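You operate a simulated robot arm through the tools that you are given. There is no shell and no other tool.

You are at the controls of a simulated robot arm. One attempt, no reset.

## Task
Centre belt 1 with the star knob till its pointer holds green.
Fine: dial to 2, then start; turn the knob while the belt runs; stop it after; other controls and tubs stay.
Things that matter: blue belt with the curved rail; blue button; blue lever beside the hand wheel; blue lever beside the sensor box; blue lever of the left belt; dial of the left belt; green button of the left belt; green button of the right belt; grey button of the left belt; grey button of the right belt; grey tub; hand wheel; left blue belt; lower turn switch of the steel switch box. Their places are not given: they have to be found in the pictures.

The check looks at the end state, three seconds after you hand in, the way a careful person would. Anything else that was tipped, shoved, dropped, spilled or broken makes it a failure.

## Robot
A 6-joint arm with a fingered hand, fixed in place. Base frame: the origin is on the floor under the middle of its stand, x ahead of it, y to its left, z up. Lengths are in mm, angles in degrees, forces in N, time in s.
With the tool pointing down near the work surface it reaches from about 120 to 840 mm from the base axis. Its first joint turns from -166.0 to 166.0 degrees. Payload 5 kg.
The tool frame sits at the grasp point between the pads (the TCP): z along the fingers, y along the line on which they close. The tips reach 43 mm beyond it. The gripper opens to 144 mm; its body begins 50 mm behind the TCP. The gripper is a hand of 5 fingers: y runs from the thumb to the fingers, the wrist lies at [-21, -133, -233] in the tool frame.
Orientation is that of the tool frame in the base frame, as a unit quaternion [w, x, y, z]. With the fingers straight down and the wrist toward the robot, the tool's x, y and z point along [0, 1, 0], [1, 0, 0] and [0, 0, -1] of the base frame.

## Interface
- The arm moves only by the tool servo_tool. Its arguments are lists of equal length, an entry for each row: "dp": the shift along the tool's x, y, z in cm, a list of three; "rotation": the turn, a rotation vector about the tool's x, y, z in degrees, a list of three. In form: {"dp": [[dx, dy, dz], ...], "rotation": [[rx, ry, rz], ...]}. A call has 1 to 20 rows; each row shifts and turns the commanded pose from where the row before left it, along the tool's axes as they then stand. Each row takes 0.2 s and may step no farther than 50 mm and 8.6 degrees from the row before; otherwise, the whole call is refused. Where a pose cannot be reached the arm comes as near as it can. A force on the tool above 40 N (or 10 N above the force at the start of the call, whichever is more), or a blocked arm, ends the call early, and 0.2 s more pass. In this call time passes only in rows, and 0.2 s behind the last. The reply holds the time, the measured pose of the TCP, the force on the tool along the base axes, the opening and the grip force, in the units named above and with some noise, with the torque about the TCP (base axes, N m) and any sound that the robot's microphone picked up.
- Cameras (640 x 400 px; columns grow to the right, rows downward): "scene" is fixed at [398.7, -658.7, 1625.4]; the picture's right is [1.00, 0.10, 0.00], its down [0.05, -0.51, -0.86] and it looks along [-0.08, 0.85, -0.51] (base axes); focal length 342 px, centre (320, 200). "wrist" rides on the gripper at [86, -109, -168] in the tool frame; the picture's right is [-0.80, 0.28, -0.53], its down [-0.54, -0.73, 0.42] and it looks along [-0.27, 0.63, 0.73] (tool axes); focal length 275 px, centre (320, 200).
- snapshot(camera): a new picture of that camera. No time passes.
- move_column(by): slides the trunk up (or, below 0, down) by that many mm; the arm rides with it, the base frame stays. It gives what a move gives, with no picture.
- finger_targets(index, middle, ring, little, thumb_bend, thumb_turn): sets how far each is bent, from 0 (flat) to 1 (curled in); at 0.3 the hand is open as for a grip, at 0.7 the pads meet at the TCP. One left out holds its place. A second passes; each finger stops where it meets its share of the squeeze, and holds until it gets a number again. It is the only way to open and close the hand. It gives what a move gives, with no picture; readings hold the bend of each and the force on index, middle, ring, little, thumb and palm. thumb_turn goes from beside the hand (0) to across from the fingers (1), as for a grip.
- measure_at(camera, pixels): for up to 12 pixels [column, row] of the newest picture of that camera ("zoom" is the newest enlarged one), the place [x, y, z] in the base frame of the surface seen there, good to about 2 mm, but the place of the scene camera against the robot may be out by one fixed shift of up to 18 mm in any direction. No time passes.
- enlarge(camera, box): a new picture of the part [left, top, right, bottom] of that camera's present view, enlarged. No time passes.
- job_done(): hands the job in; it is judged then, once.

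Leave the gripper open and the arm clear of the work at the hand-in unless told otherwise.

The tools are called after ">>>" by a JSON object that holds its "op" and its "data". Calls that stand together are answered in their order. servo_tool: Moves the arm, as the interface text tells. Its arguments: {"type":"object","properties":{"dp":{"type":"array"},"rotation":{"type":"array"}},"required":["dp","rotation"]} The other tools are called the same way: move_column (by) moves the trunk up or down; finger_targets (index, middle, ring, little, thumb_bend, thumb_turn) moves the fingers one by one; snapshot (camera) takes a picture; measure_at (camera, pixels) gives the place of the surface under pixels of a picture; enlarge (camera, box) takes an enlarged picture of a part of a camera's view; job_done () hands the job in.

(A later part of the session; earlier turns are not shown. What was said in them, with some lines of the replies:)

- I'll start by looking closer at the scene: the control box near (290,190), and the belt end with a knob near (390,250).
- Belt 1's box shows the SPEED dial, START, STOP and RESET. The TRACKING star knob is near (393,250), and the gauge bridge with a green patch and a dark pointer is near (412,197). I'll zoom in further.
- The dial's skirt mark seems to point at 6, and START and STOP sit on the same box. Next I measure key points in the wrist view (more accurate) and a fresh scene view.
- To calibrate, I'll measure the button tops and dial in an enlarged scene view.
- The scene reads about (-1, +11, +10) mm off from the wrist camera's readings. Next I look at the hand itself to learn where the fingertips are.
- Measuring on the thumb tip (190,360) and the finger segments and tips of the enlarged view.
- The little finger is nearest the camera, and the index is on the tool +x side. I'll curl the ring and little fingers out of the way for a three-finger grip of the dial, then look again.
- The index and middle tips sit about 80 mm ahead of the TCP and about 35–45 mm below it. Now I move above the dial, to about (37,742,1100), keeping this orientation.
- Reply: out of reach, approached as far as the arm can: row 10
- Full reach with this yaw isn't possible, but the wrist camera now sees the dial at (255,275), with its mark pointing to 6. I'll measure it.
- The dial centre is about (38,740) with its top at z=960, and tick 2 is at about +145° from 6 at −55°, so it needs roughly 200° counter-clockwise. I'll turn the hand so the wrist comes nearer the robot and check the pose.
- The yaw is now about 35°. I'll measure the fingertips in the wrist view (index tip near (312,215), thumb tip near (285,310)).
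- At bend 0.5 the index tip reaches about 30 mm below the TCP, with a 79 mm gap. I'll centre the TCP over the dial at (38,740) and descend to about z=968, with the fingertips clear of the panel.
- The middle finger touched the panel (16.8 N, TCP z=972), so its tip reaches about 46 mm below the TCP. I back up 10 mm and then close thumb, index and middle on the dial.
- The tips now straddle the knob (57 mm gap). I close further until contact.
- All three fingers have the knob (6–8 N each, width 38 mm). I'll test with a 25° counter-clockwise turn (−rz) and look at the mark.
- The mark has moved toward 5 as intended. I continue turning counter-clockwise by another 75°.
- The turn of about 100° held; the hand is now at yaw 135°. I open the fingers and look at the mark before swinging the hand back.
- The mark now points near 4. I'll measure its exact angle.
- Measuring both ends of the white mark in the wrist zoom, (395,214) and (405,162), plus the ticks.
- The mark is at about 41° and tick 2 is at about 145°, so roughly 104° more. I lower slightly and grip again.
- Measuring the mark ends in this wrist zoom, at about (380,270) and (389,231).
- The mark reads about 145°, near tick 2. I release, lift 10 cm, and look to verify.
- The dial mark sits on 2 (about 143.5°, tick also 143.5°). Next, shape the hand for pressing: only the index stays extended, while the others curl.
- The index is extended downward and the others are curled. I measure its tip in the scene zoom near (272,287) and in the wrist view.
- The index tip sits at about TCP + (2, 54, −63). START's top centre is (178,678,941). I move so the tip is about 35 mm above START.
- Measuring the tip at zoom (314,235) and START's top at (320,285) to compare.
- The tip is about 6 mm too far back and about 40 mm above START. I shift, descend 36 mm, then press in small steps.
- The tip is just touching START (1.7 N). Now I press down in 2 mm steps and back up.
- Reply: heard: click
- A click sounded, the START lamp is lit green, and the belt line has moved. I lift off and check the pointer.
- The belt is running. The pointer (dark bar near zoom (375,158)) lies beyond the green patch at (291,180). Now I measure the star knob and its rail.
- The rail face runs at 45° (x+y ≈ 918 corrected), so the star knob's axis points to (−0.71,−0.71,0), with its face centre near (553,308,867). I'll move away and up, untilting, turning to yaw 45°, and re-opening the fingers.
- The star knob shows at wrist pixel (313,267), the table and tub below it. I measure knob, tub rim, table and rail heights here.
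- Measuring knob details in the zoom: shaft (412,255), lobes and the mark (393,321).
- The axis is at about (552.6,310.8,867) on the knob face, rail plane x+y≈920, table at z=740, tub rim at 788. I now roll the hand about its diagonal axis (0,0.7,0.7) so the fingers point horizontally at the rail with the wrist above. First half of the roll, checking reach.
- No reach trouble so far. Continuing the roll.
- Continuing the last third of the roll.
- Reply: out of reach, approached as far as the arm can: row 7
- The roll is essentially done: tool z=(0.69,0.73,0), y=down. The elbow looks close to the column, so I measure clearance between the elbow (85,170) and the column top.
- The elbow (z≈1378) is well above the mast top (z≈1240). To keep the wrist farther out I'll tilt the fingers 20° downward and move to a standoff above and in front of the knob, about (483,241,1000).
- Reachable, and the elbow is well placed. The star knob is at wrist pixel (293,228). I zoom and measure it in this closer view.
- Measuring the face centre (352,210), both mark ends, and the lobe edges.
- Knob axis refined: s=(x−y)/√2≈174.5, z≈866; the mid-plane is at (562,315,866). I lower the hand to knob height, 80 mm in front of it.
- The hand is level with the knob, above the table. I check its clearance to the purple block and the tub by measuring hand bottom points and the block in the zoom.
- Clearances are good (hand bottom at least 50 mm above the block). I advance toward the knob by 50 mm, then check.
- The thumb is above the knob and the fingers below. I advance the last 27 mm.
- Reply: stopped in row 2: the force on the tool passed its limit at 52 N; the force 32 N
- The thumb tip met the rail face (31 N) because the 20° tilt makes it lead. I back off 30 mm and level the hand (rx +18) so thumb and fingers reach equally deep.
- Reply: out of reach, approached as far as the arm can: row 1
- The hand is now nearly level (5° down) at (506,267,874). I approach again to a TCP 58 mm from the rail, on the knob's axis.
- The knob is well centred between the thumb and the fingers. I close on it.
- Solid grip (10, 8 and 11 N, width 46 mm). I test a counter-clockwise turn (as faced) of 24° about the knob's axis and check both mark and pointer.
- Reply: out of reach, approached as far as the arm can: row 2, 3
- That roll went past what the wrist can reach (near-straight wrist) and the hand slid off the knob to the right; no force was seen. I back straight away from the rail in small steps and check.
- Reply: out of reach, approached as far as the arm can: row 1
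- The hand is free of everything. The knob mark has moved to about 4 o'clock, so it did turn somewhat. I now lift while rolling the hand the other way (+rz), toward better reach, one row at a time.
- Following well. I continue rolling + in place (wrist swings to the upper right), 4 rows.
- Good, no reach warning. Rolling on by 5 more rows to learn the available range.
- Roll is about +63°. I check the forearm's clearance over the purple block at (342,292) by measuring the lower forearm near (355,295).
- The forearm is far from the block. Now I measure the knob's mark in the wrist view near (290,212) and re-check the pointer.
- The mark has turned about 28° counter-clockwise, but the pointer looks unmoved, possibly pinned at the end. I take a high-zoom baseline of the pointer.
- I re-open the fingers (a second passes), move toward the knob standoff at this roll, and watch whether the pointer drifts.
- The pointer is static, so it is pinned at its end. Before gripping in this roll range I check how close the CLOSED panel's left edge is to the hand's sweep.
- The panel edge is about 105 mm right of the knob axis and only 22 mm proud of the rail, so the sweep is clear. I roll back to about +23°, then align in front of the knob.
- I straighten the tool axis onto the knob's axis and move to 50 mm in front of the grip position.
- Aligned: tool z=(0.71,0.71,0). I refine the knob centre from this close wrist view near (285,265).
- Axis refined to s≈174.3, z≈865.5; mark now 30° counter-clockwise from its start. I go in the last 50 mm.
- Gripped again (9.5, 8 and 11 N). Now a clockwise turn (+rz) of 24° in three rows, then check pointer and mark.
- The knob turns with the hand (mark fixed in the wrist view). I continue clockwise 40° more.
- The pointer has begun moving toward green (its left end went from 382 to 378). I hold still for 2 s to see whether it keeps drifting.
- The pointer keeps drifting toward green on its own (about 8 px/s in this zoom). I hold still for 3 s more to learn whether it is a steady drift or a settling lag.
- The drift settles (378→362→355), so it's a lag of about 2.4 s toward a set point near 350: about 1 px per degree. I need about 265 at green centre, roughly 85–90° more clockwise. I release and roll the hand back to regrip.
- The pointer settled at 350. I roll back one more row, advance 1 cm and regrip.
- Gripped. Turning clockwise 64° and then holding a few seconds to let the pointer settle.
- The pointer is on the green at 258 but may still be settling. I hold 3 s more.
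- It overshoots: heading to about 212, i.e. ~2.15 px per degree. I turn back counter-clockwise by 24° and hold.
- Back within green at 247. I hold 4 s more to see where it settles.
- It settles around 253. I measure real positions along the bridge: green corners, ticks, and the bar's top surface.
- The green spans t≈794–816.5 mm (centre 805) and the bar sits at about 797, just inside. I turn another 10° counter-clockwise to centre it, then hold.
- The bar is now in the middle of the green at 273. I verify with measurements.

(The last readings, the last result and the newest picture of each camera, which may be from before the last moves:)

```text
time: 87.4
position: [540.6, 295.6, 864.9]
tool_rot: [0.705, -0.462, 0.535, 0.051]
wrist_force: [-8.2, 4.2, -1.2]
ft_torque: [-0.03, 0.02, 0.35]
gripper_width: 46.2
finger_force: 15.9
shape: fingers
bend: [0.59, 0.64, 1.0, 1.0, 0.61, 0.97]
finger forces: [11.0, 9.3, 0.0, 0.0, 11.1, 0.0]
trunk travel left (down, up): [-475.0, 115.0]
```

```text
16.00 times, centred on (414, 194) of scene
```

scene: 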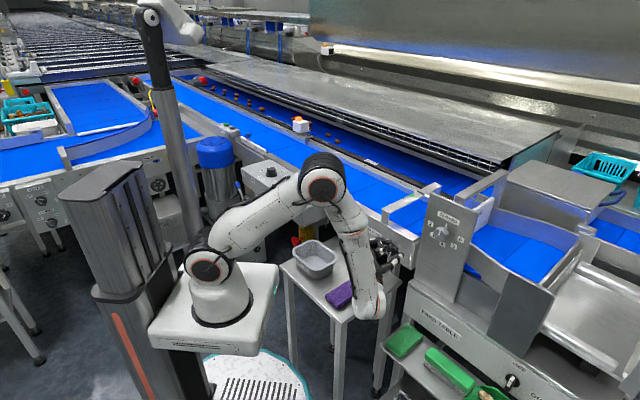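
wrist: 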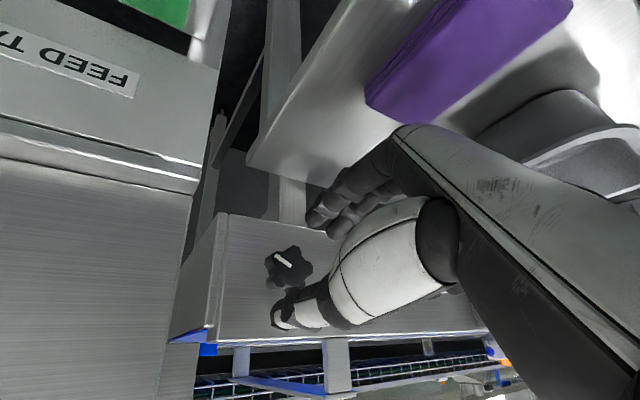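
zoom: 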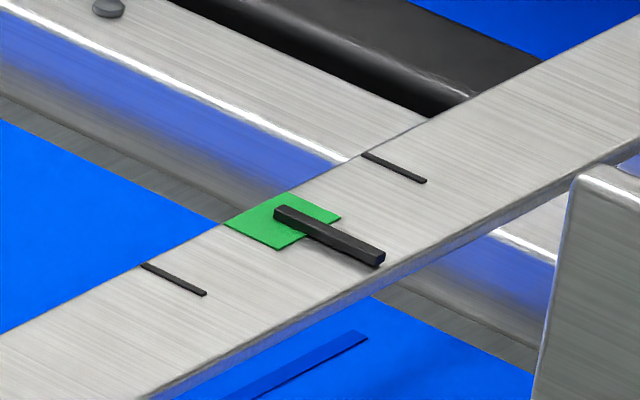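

Bar at t≈804 versus green centre 805, and settled. I release the knob gently and back away 60 mm, then check that the pointer holds.

>>> {"op": "finger_targets", "data": {"index": 0.5, "middle": 0.5, "thumb_bend": 0.5}}

>>> {"op": "servo_tool", "data": {"dp": [[0, 0, -2.0], [0, 0, -2.0], [0, 0, -2.0], [0, 0, -2.0], [0, 0, 0], [0, 0, 0], [0, 0, 0], [0, 0, 0], [0, 0, 0], [0, 0, 0], [0, 0, 0], [0, 0, 0]], "rotation": [[0, 0, 0], [0, 0, 0], [0, 0, 0], [0, 0, 0], [0, 0, 0], [0, 0, 0], [0, 0, 0], [0, 0, 0], [0, 0, 0], [0, 0, 0], [0, 0, 0], [0, 0, 0]]}}

>>> {"op": "enlarge", "data": {"camera": "scene", "box": [398, 184, 430, 204]}}

>>> {"op": "snapshot", "data": {"camera": "scene"}}

>>> {"op": "snapshot", "data": {"camera": "wrist"}}

```text
time: 88.4
position: [541.7, 296.3, 865.7]
tool_rot: [0.706, -0.462, 0.535, 0.05]
wrist_force: [0.0, 0.3, 0.0]
ft_torque: [0.03, 0.03, -0.02]
gripper_width: 77.9
finger_force: 0.0
shape: fingers
bend: [0.5, 0.5, 1.0, 1.0, 0.5, 0.97]
finger forces: [0.0, 0.1, 0.0, 0.0, 0.0, 0.0]
trunk travel left (down, up): [-475.0, 115.0]
```

```text
time: 91.0
position: [484.5, 238.9, 865.7]
tool_rot: [0.706, -0.462, 0.535, 0.051]
wrist_force: [0.2, 1.2, 0.2]
ft_torque: [-0.03, 0.03, 0.01]
gripper_width: 78.2
finger_force: 0.0
shape: fingers
bend: [0.5, 0.5, 1.0, 1.0, 0.5, 0.97]
finger forces: [0.0, 0.0, 0.0, 0.0, 0.0, 0.0]
trunk travel left (down, up): [-475.0, 115.0]
```

```text
16.00 times, centred on (414, 194) of scene
```

zoom: 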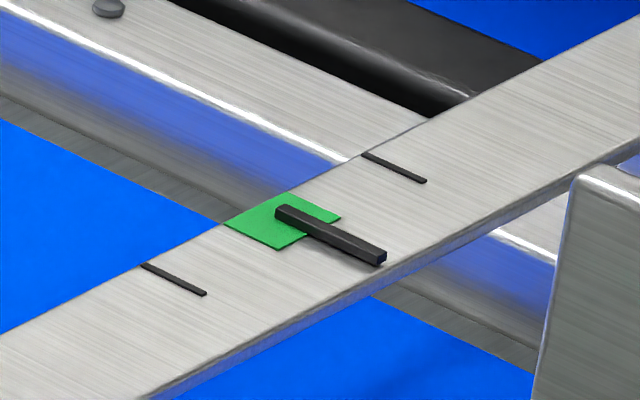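

```text
taken
```

scene: 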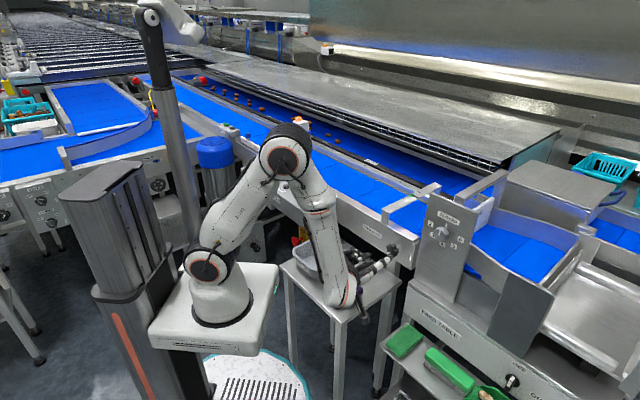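

```text
taken
```

wrist: 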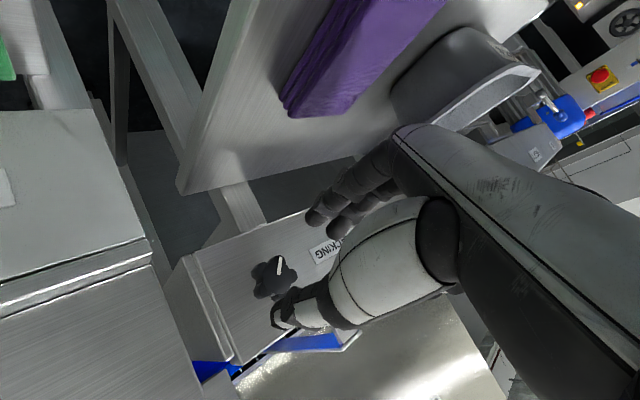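

The pointer holds at green centre. Now I must stop the belt. I first raise the hand 200 mm straight up from the knob area.

>>> {"op": "servo_tool", "data": {"dp": [[-3.21, -2.39, 0], [-3.21, -2.39, 0], [-3.21, -2.39, 0], [-3.21, -2.39, 0], [-3.21, -2.39, 0]], "rotation": [[0, 0, 0], [0, 0, 0], [0, 0, 0], [0, 0, 0], [0, 0, 0]]}}

>>> {"op": "snapshot", "data": {"camera": "scene"}}

```text
time: 92.2
position: [485.3, 239.0, 1064.4]
tool_rot: [0.705, -0.463, 0.535, 0.051]
wrist_force: [0.3, -0.3, -1.1]
ft_torque: [-0.01, 0.0, 0.0]
gripper_width: 78.2
finger_force: 0.1
shape: fingers
bend: [0.5, 0.5, 1.0, 1.0, 0.5, 0.98]
finger forces: [0.0, 0.0, 0.1, 0.1, 0.0, 0.0]
trunk travel left (down, up): [-475.0, 115.0]
```

```text
taken
```

scene: 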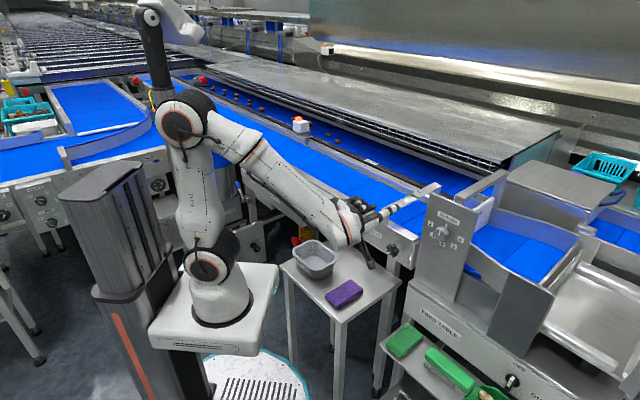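

Raised to z=1064. I roll to about +84° and begin pitching the fingers downward about tool y, checking for reach warnings.

>>> {"op": "servo_tool", "data": {"dp": [[0, 0, -1], [0, 0, -1], [0, 0, -1], [0, 0, -1], [0, 0, 0], [0, 0, 0], [0, 0, 0]], "rotation": [[0, 0, 8], [0, 0, 8], [0, 0, 8], [0, 0, 8], [0, 8, 0], [0, 8, 0], [0, 8, 0]]}}

>>> {"op": "snapshot", "data": {"camera": "scene"}}

```text
time: 93.8
position: [456.1, 210.7, 1065.0]
tool_rot: [0.516, -0.342, 0.766, 0.175]
wrist_force: [0.9, 0.6, -0.4]
ft_torque: [0.0, 0.04, -0.04]
gripper_width: 78.5
finger_force: 0.0
shape: fingers
bend: [0.5, 0.5, 1.0, 1.0, 0.5, 0.98]
finger forces: [0.0, 0.0, 0.0, 0.0, 0.2, 0.1]
trunk travel left (down, up): [-475.0, 115.0]
```

```text
taken
```

scene: 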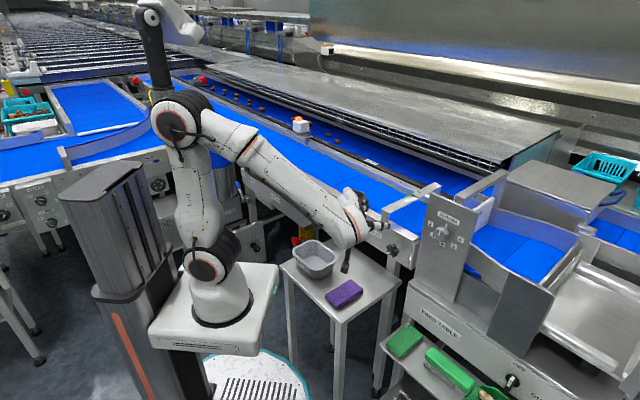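

Works fine. I continue the pitch by 64° while rising a little.

>>> {"op": "servo_tool", "data": {"dp": [[0, 0, 0], [0, 0, 0], [0, 0, -0.5], [0, 0, -0.5], [0, 0, -0.5], [0, 0, -1], [0, 0, -1], [0, 0, -1]], "rotation": [[0, 8, 0], [0, 8, 0], [0, 8, 0], [0, 8, 0], [0, 8, 0], [0, 8, 0], [0, 8, 0], [0, 8, 0]]}}

>>> {"op": "snapshot", "data": {"camera": "scene"}}

```text
time: 95.6
position: [440.0, 19.9, 1105.1]
tool_rot: [0.032, -0.387, 0.921, -0.026]
wrist_force: [0.2, 0.6, -0.5]
ft_torque: [0.0, 0.0, -0.02]
gripper_width: 78.6
finger_force: 0.1
shape: fingers
bend: [0.5, 0.5, 1.0, 1.0, 0.5, 0.98]
finger forces: [0.1, 0.0, 0.1, 0.1, 0.1, 0.0]
out of reach, approached as far as the arm can: row 4, 5, 6, 7, 8
trunk travel left (down, up): [-475.0, 115.0]
```

```text
taken
```

scene: 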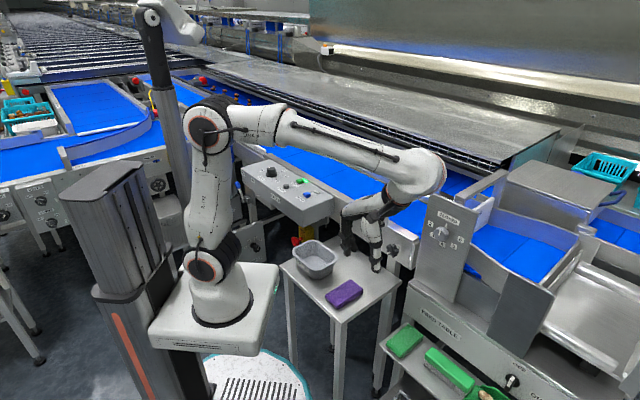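

That ran into a wrist limit (hand drifted to (440,20,1105), nothing near). Pitching this way winds the wrist the wrong way, so I undo the pitch first.

>>> {"op": "servo_tool", "data": {"dp": [[0, 0, 0], [0, 0, 0], [0, 0, 0], [0, 0, 0], [0, 0, 0], [0, 0, 0], [0, 0, 0], [0, 0, 0]], "rotation": [[0, -8, 0], [0, -8, 0], [0, -8, 0], [0, -8, 0], [0, -8, 0], [0, -8, 0], [0, -8, 0], [0, -8, 0]]}}

>>> {"op": "snapshot", "data": {"camera": "scene"}}

```text
time: 97.4
position: [438.5, 21.3, 1104.4]
tool_rot: [0.517, -0.34, 0.765, 0.176]
wrist_force: [-0.1, 0.1, -0.7]
ft_torque: [0.03, 0.01, -0.01]
gripper_width: 78.4
finger_force: 0.1
shape: fingers
bend: [0.5, 0.5, 1.0, 1.0, 0.5, 0.98]
finger forces: [0.1, 0.1, 0.0, 0.0, 0.0, 0.0]
trunk travel left (down, up): [-475.0, 115.0]
```

```text
taken
```

scene: 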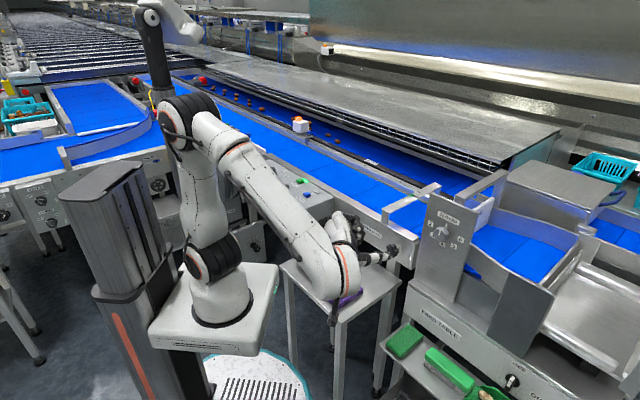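

Orientation is back to the safe one. I level out, roll back to about +52°, and check.

>>> {"op": "servo_tool", "data": {"dp": [[0, 0, 0], [0, 0, 0], [0, 0, 0], [0, 0, 0], [0, 0, 0], [0, 0, 0], [0, 0, 0]], "rotation": [[0, -8, 0], [0, -8, 0], [0, -8, 0], [0, 0, -8], [0, 0, -8], [0, 0, -8], [0, 0, -8]]}}

```text
time: 99.0
position: [439.0, 20.2, 1104.7]
tool_rot: [0.706, -0.463, 0.534, 0.049]
wrist_force: [0.1, 0.4, -0.2]
ft_torque: [0.0, -0.01, -0.01]
gripper_width: 78.6
finger_force: 0.1
shape: fingers
bend: [0.5, 0.5, 1.0, 1.0, 0.5, 0.98]
finger forces: [0.0, 0.0, 0.0, 0.0, 0.0, 0.0]
trunk travel left (down, up): [-475.0, 115.0]
```

Now I move to a freer spot, about (400,250,1130), rolling to +36°.

>>> {"op": "servo_tool", "data": {"dp": [[-2.23, 2.3, 2.25], [-2.23, 2.3, 2.25], [-2.23, 2.3, 2.25], [-2.23, 2.3, 2.25], [-2.23, 2.3, 2.25], [-2.23, 2.3, 2.25], [0, 0, 0], [0, 0, 0]], "rotation": [[0, 0, 0], [0, 0, 0], [0, 0, 0], [0, 0, 0], [0, 0, 0], [0, 0, 0], [0, 0, -8], [0, 0, -8]]}}

>>> {"op": "servo_tool", "data": {"dp": [[0, 0, 0], [0, 0, 0], [0, 0, 0], [0, 0, 0]], "rotation": [[0, -6, -6], [0, -6, -6], [0, -6, -6], [0, -6, -6]]}}

>>> {"op": "snapshot", "data": {"camera": "scene"}}

```text
time: 100.8
position: [406.5, 250.4, 1135.5]
tool_rot: [0.705, -0.534, 0.465, -0.047]
wrist_force: [0.7, -0.7, -0.1]
ft_torque: [0.02, 0.0, 0.01]
gripper_width: 78.3
finger_force: 0.1
shape: fingers
bend: [0.5, 0.5, 1.0, 1.0, 0.5, 0.98]
finger forces: [0.0, 0.1, 0.0, 0.1, 0.0, 0.0]
out of reach, approached as far as the arm can: row 5, 6
trunk travel left (down, up): [-475.0, 115.0]
```

```text
time: 101.8
position: [409.4, 251.5, 1137.8]
tool_rot: [0.761, -0.615, 0.188, -0.082]
wrist_force: [-0.1, -0.5, 1.3]
ft_torque: [-0.02, -0.02, -0.01]
gripper_width: 78.3
finger_force: 0.0
shape: fingers
bend: [0.5, 0.5, 1.0, 1.0, 0.5, 0.98]
finger forces: [0.0, 0.0, 0.0, 0.0, 0.0, 0.0]
out of reach, approached as far as the arm can: row 1
trunk travel left (down, up): [-475.0, 115.0]
```

```text
taken
```

scene: 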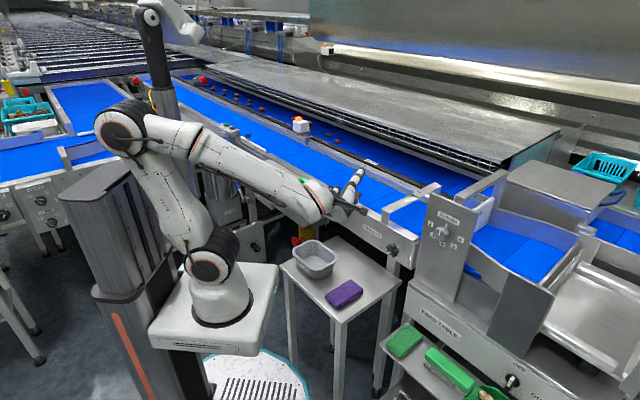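

Small deviations only. I continue unwinding about the diagonal axis.

>>> {"op": "servo_tool", "data": {"dp": [[0, 0, 0], [0, 0, 0], [0, 0, 0], [0, 0, 0], [0, 0, 0], [0, 0, 0], [0, 0, 0], [0, 0, 0]], "rotation": [[0, -6, -6], [0, -6, -6], [0, -6, -6], [0, -6, -6], [0, -6, -6], [0, -6, -6], [0, -6, -6], [0, -6, -6]]}}

>>> {"op": "snapshot", "data": {"camera": "scene"}}

```text
time: 103.6
position: [410.7, 251.4, 1136.3]
tool_rot: [0.674, -0.617, -0.387, -0.127]
wrist_force: [-0.2, -0.3, 0.4]
ft_torque: [0.0, -0.04, -0.01]
gripper_width: 78.4
finger_force: 0.0
shape: fingers
bend: [0.5, 0.5, 1.0, 1.0, 0.5, 0.98]
finger forces: [0.0, 0.0, 0.1, 0.0, 0.0, 0.0]
trunk travel left (down, up): [-475.0, 115.0]
```

```text
taken
```

scene: 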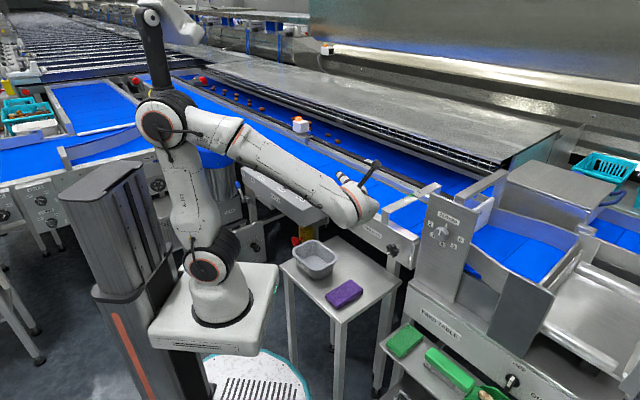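

No warnings. Nine more rows.

>>> {"op": "servo_tool", "data": {"dp": [[0, 0, 0], [0, 0, 0], [0, 0, 0], [0, 0, 0], [0, 0, 0], [0, 0, 0], [0, 0, 0], [0, 0, 0], [0, 0, 0]], "rotation": [[0, -6, -6], [0, -6, -6], [0, -6, -6], [0, -6, -6], [0, -6, -6], [0, -6, -6], [0, -6, -6], [0, -6, -6], [0, -6, -6]]}}

>>> {"op": "snapshot", "data": {"camera": "scene"}}

```text
time: 105.6
position: [409.7, 251.1, 1136.4]
tool_rot: [-0.306, 0.371, 0.868, 0.123]
wrist_force: [-0.4, 0.1, 0.3]
ft_torque: [0.06, -0.01, 0.0]
gripper_width: 78.1
finger_force: 0.1
shape: fingers
bend: [0.5, 0.5, 1.0, 1.0, 0.5, 0.98]
finger forces: [0.0, 0.0, 0.0, 0.0, 0.1, 0.1]
trunk travel left (down, up): [-475.0, 115.0]
```

```text
taken
```

scene: 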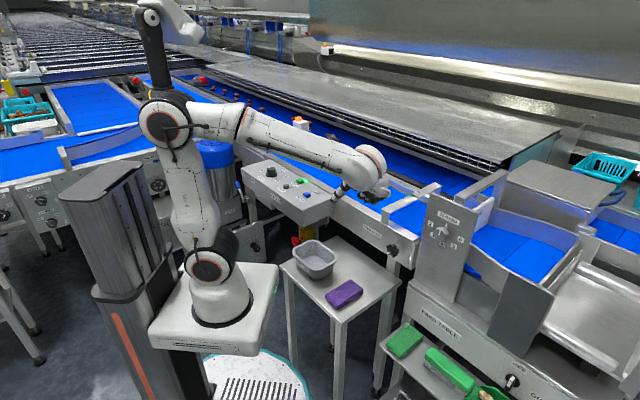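

Tool y is now along the rail normal and z tilts 38.5° left of down. I rotate −38.5° about tool y to point the fingers straight down.

>>> {"op": "servo_tool", "data": {"dp": [[0, 0, 0], [0, 0, 0], [0, 0, 0], [0, 0, 0], [0, 0, 0]], "rotation": [[0, -7.7, 0], [0, -7.7, 0], [0, -7.7, 0], [0, -7.7, 0], [0, -7.7, 0]]}}

>>> {"op": "enlarge", "data": {"camera": "scene", "box": [398, 184, 430, 204]}}

>>> {"op": "snapshot", "data": {"camera": "scene"}}

```text
time: 106.8
position: [409.9, 250.1, 1137.0]
tool_rot: [-0.002, 0.391, 0.92, -0.006]
wrist_force: [0.3, 0.2, 0.0]
ft_torque: [-0.01, 0.0, 0.0]
gripper_width: 78.3
finger_force: 0.0
shape: fingers
bend: [0.5, 0.5, 1.0, 1.0, 0.5, 0.98]
finger forces: [0.1, 0.0, 0.0, 0.1, 0.0, 0.0]
trunk travel left (down, up): [-475.0, 115.0]
```

```text
16.00 times, centred on (414, 194) of scene
```

zoom: 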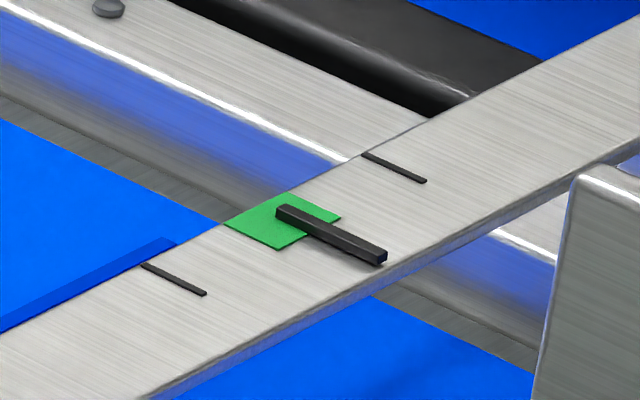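

```text
taken
```

scene: 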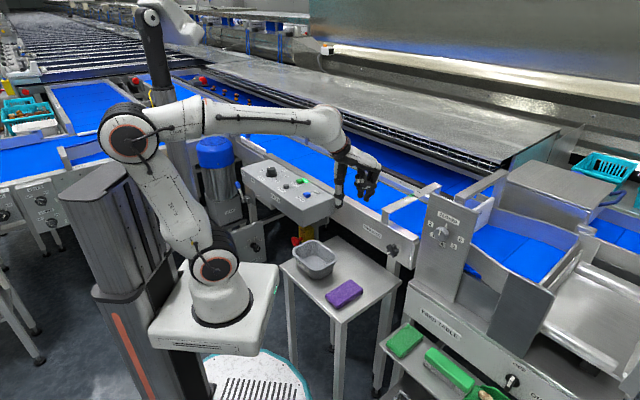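

The pointer holds at green centre with the belt still running. I shape the hand with only the index out again, then move to above STOP (128,621,941).

>>> {"op": "finger_targets", "data": {"middle": 1.0, "index": 0.35, "thumb_bend": 0.9}}

>>> {"op": "servo_tool", "data": {"dp": [[0, 0, 0], [0, 0, 0], [0, 0, 0], [0, 0, 0], [0, 0, 0], [0, 0, 0], [0, 0, 0], [0, 0, 0], [3.354, 2.656, -0.146], [3.354, 2.656, -0.146], [3.354, 2.656, -0.146], [3.354, 2.656, -0.146], [3.354, 2.656, -0.146], [3.354, 2.656, -0.146], [3.354, 2.656, -0.146], [3.354, 2.656, -0.146], [3.354, 2.656, -0.146], [3.354, 2.656, -0.146]], "rotation": [[0, 0, -7.1], [0, 0, -7.1], [0, 0, -7.1], [0, 0, -7.1], [0, 0, -7.1], [7, 0, 0], [7, 0, 0], [6, 0, 0], [0, 0, 0], [0, 0, 0], [0, 0, 0], [0, 0, 0], [0, 0, 0], [0, 0, 0], [0, 0, 0], [0, 0, 0], [0, 0, 0], [0, 0, 0]]}}

>>> {"op": "snapshot", "data": {"camera": "wrist"}}

>>> {"op": "enlarge", "data": {"camera": "scene", "box": [245, 130, 335, 210]}}

```text
time: 107.8
position: [409.9, 250.8, 1136.1]
tool_rot: [-0.002, 0.391, 0.92, -0.007]
wrist_force: [-0.4, 1.1, -0.5]
ft_torque: [0.0, -0.03, 0.0]
gripper_width: 34.3
finger_force: 0.0
shape: fingers
bend: [0.35, 1.0, 1.0, 1.0, 0.9, 0.97]
finger forces: [0.1, 0.1, 0.1, 0.0, 0.1, 0.1]
trunk travel left (down, up): [-475.0, 115.0]
```

```text
time: 111.6
position: [127.2, 563.3, 1061.4]
tool_rot: [-0.021, 0.09, 0.98, -0.178]
wrist_force: [-0.6, 0.0, 0.9]
ft_torque: [-0.04, -0.02, -0.01]
gripper_width: 34.6
finger_force: 0.0
shape: fingers
bend: [0.35, 1.0, 1.0, 1.0, 0.9, 0.97]
finger forces: [0.1, 0.0, 0.1, 0.0, 0.0, 0.1]
trunk travel left (down, up): [-475.0, 115.0]
```

```text
taken
```

wrist: 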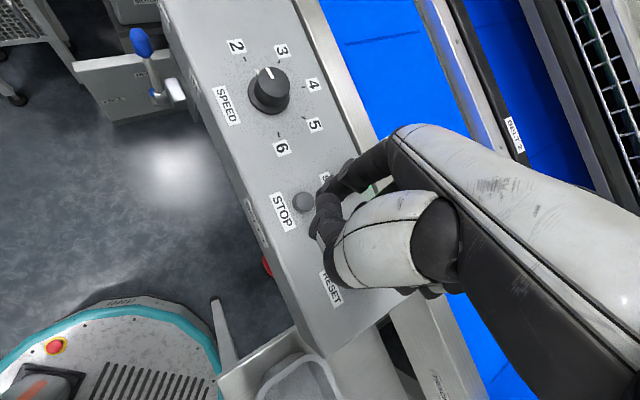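

```text
5.00 times, centred on (290, 170) of scene
```

zoom: 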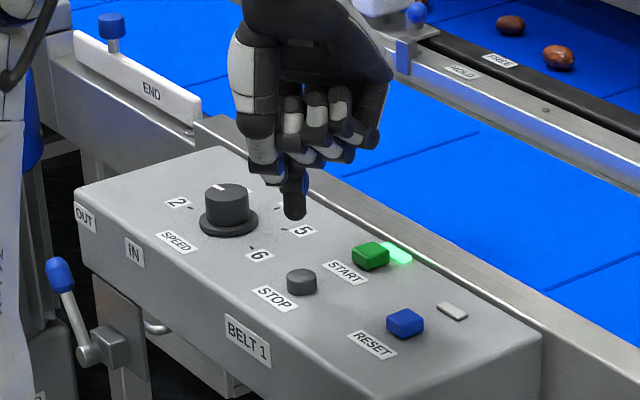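

The START lamp is lit, the dial is on 2, and the index tip is above STOP. I measure the tip at (294,213) and STOP's top at (301,275).

>>> {"op": "measure_at", "data": {"camera": "zoom", "pixels": [[294, 214], [294, 205], [301, 275], [301, 271], [290, 190], [303, 205]]}}

>>> {"op": "measure_at", "data": {"camera": "wrist", "pixels": [[303, 201], [300, 200]]}}

```text
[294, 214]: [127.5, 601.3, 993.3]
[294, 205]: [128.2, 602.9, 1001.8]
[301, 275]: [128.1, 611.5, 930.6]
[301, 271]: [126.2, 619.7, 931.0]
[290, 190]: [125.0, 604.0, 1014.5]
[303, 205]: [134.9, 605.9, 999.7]
```

```text
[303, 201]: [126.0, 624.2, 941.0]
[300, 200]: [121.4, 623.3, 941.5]
```

The tip is aligned with STOP within 3 mm and about 61 mm above it. I descend 57 mm, then press in 2 mm steps.

>>> {"op": "servo_tool", "data": {"dp": [[-0.03, 1.1, 2.63], [-0.03, 1.1, 2.63]], "rotation": [[0, 0, 0], [0, 0, 0]]}}

>>> {"op": "enlarge", "data": {"camera": "scene", "box": [255, 140, 335, 210]}}

```text
time: 112.2
position: [127.1, 564.9, 1004.0]
tool_rot: [-0.02, 0.09, 0.98, -0.176]
wrist_force: [-0.3, 0.6, 2.9]
ft_torque: [0.15, 0.01, -0.02]
gripper_width: 34.3
finger_force: 0.7
shape: fingers
bend: [0.35, 1.0, 1.0, 1.0, 0.9, 0.97]
finger forces: [2.6, 0.0, 0.0, 0.0, 0.1, 0.0]
trunk travel left (down, up): [-475.0, 115.0]
heard: click
```

```text
5.71 times, centred on (295, 175) of scene
```

zoom: 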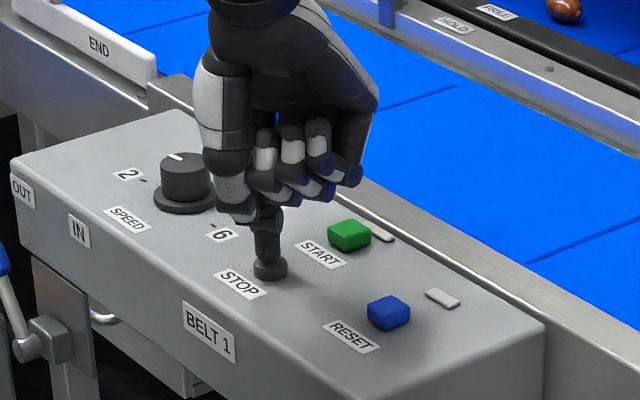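

A click sounded, and the START lamp is off, so the belt has stopped. I lift straight up.

>>> {"op": "servo_tool", "data": {"dp": [[0, -0.88, -2.34], [0, -0.88, -2.34], [0, -0.88, -2.34], [0, -0.88, -2.34], [0, -0.88, -2.34], [0, -0.88, -2.34]], "rotation": [[0, 0, 0], [0, 0, 0], [0, 0, 0], [0, 0, 0], [0, 0, 0], [0, 0, 0]]}}

>>> {"op": "enlarge", "data": {"camera": "scene", "box": [398, 184, 430, 204]}}

>>> {"op": "enlarge", "data": {"camera": "scene", "box": [245, 140, 335, 210]}}

```text
time: 113.6
position: [128.0, 564.1, 1154.3]
tool_rot: [-0.021, 0.09, 0.98, -0.177]
wrist_force: [-0.1, 0.2, -0.6]
ft_torque: [0.02, 0.04, 0.02]
gripper_width: 34.5
finger_force: 0.1
shape: fingers
bend: [0.35, 1.0, 1.0, 1.0, 0.9, 0.97]
finger forces: [0.0, 0.0, 0.1, 0.0, 0.1, 0.1]
trunk travel left (down, up): [-475.0, 115.0]
```

```text
16.00 times, centred on (414, 194) of scene
```

zoom: 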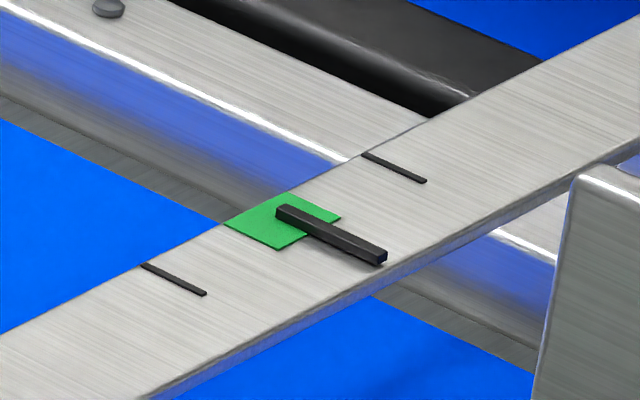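

```text
5.71 times, centred on (290, 175) of scene
```

zoom: 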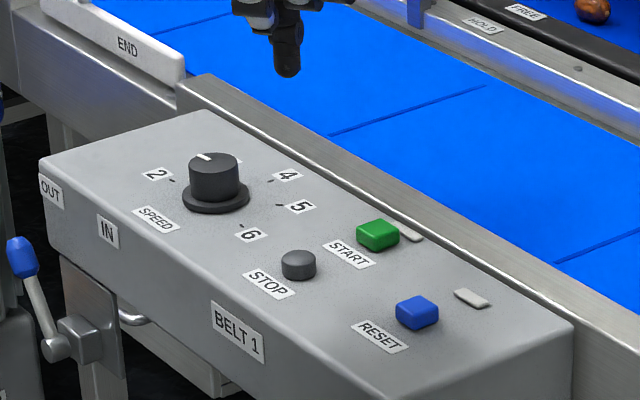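

The pointer is centred in green, the dial is on 2, and the lamp is off. I open the hand, untilt, and move up toward the starting place, then confirm the belt is still.

>>> {"op": "servo_tool", "data": {"dp": [[0, 0, -2], [0, 0, -2], [0, 0, -2], [0, -2, -3], [0, -3, -3], [0, -3, -3]], "rotation": [[-7, 0, 0], [-7, 0, 0], [-6, 0, 0], [0, 0, 0], [0, 0, 0], [0, 0, 0]]}}

>>> {"op": "finger_targets", "data": {"index": 0.3, "middle": 0.3, "ring": 0.3, "little": 0.3, "thumb_bend": 0.3}}

>>> {"op": "snapshot", "data": {"camera": "scene"}}

>>> {"op": "enlarge", "data": {"camera": "scene", "box": [245, 140, 335, 210]}}

>>> {"op": "enlarge", "data": {"camera": "scene", "box": [270, 170, 430, 310]}}

>>> {"op": "enlarge", "data": {"camera": "scene", "box": [398, 184, 430, 204]}}

```text
time: 115.0
position: [116.5, 500.8, 1302.3]
tool_rot: [-0.005, 0.092, 0.996, -0.005]
wrist_force: [-0.9, -0.3, 0.0]
ft_torque: [-0.02, 0.01, 0.01]
gripper_width: 34.8
finger_force: 0.0
shape: fingers
bend: [0.35, 1.0, 1.0, 1.0, 0.9, 0.97]
finger forces: [0.1, 0.1, 0.0, 0.2, 0.0, 0.1]
trunk travel left (down, up): [-475.0, 115.0]
```

```text
time: 116.0
position: [117.3, 499.8, 1301.8]
tool_rot: [-0.005, 0.092, 0.996, -0.005]
wrist_force: [0.8, 0.2, -0.1]
ft_torque: [0.01, -0.01, 0.0]
gripper_width: 149.1
finger_force: 0.0
shape: fingers
bend: [0.3, 0.3, 0.3, 0.3, 0.3, 0.97]
finger forces: [0.0, 0.0, 0.1, 0.0, 0.0, 0.1]
trunk travel left (down, up): [-475.0, 115.0]
```

```text
taken
```

scene: 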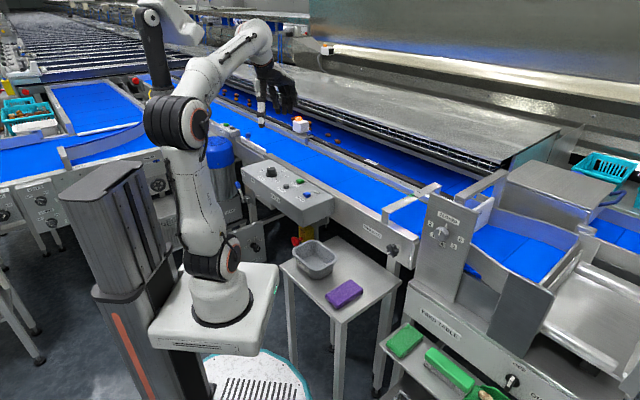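

```text
5.71 times, centred on (290, 175) of scene
```

zoom: 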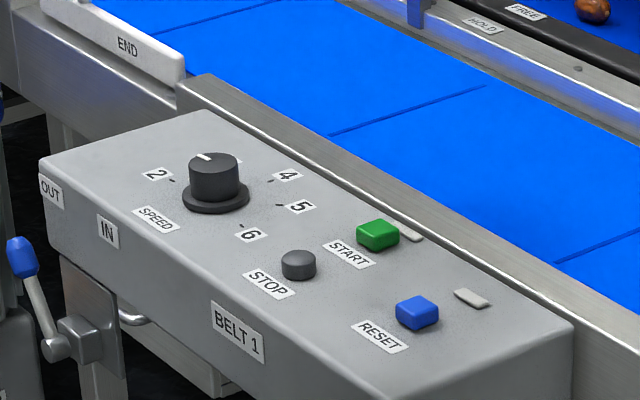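

```text
2.86 times, centred on (350, 240) of scene
```

zoom: 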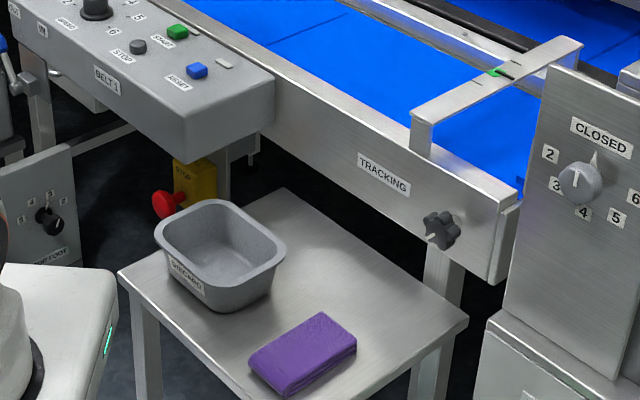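

```text
16.00 times, centred on (414, 194) of scene
```

zoom: 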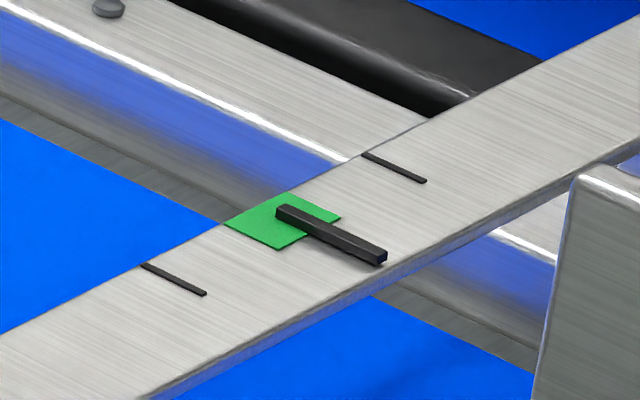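

The belt lines match the frame from 2.4 s earlier, so belt 1 has stopped. The pointer sits mid-green, the dial is on 2, and the tub, block and other controls are where they were. The hand is open and clear at z=1300, so I hand in.

>>> {"op": "job_done", "data": {}}

```text
The job is handed in.
```

Belt 1 is centred and stopped: its pointer sits in the middle of the green, and I handed the job in. I haven't seen the result of the check.

- **Dial:** I turned it from 6 to 2 before starting, and its mark lines up with the 2.
- **Start:** START clicked and its lamp lit, and the belt ran while I turned the knob.
- **Star knob:** the pointer began pinned at the far end. Clockwise turns brought it in and past the middle, and a small turn back centred it. It then held there for about 18 seconds with the knob released and the belt running.
- **Stop:** STOP clicked and the lamp went out. The belt was in the same place in pictures 2.4 seconds apart.

**Contacts and slips:** a fingertip pressed the dial's panel at 17 N, and the thumb pressed the rail beside the star knob. That rail contact passed the force limit (52 N) and stopped the move. Twice the wrist also reached its limit and the hand drifted off course. The first time it slipped off the star knob, turning it about 30° the wrong way, which I corrected. The second time it was in free space and touched nothing.

In the last pictures the tub, the purple block and the other controls in view look undisturbed. The hand is open and clear of the work.
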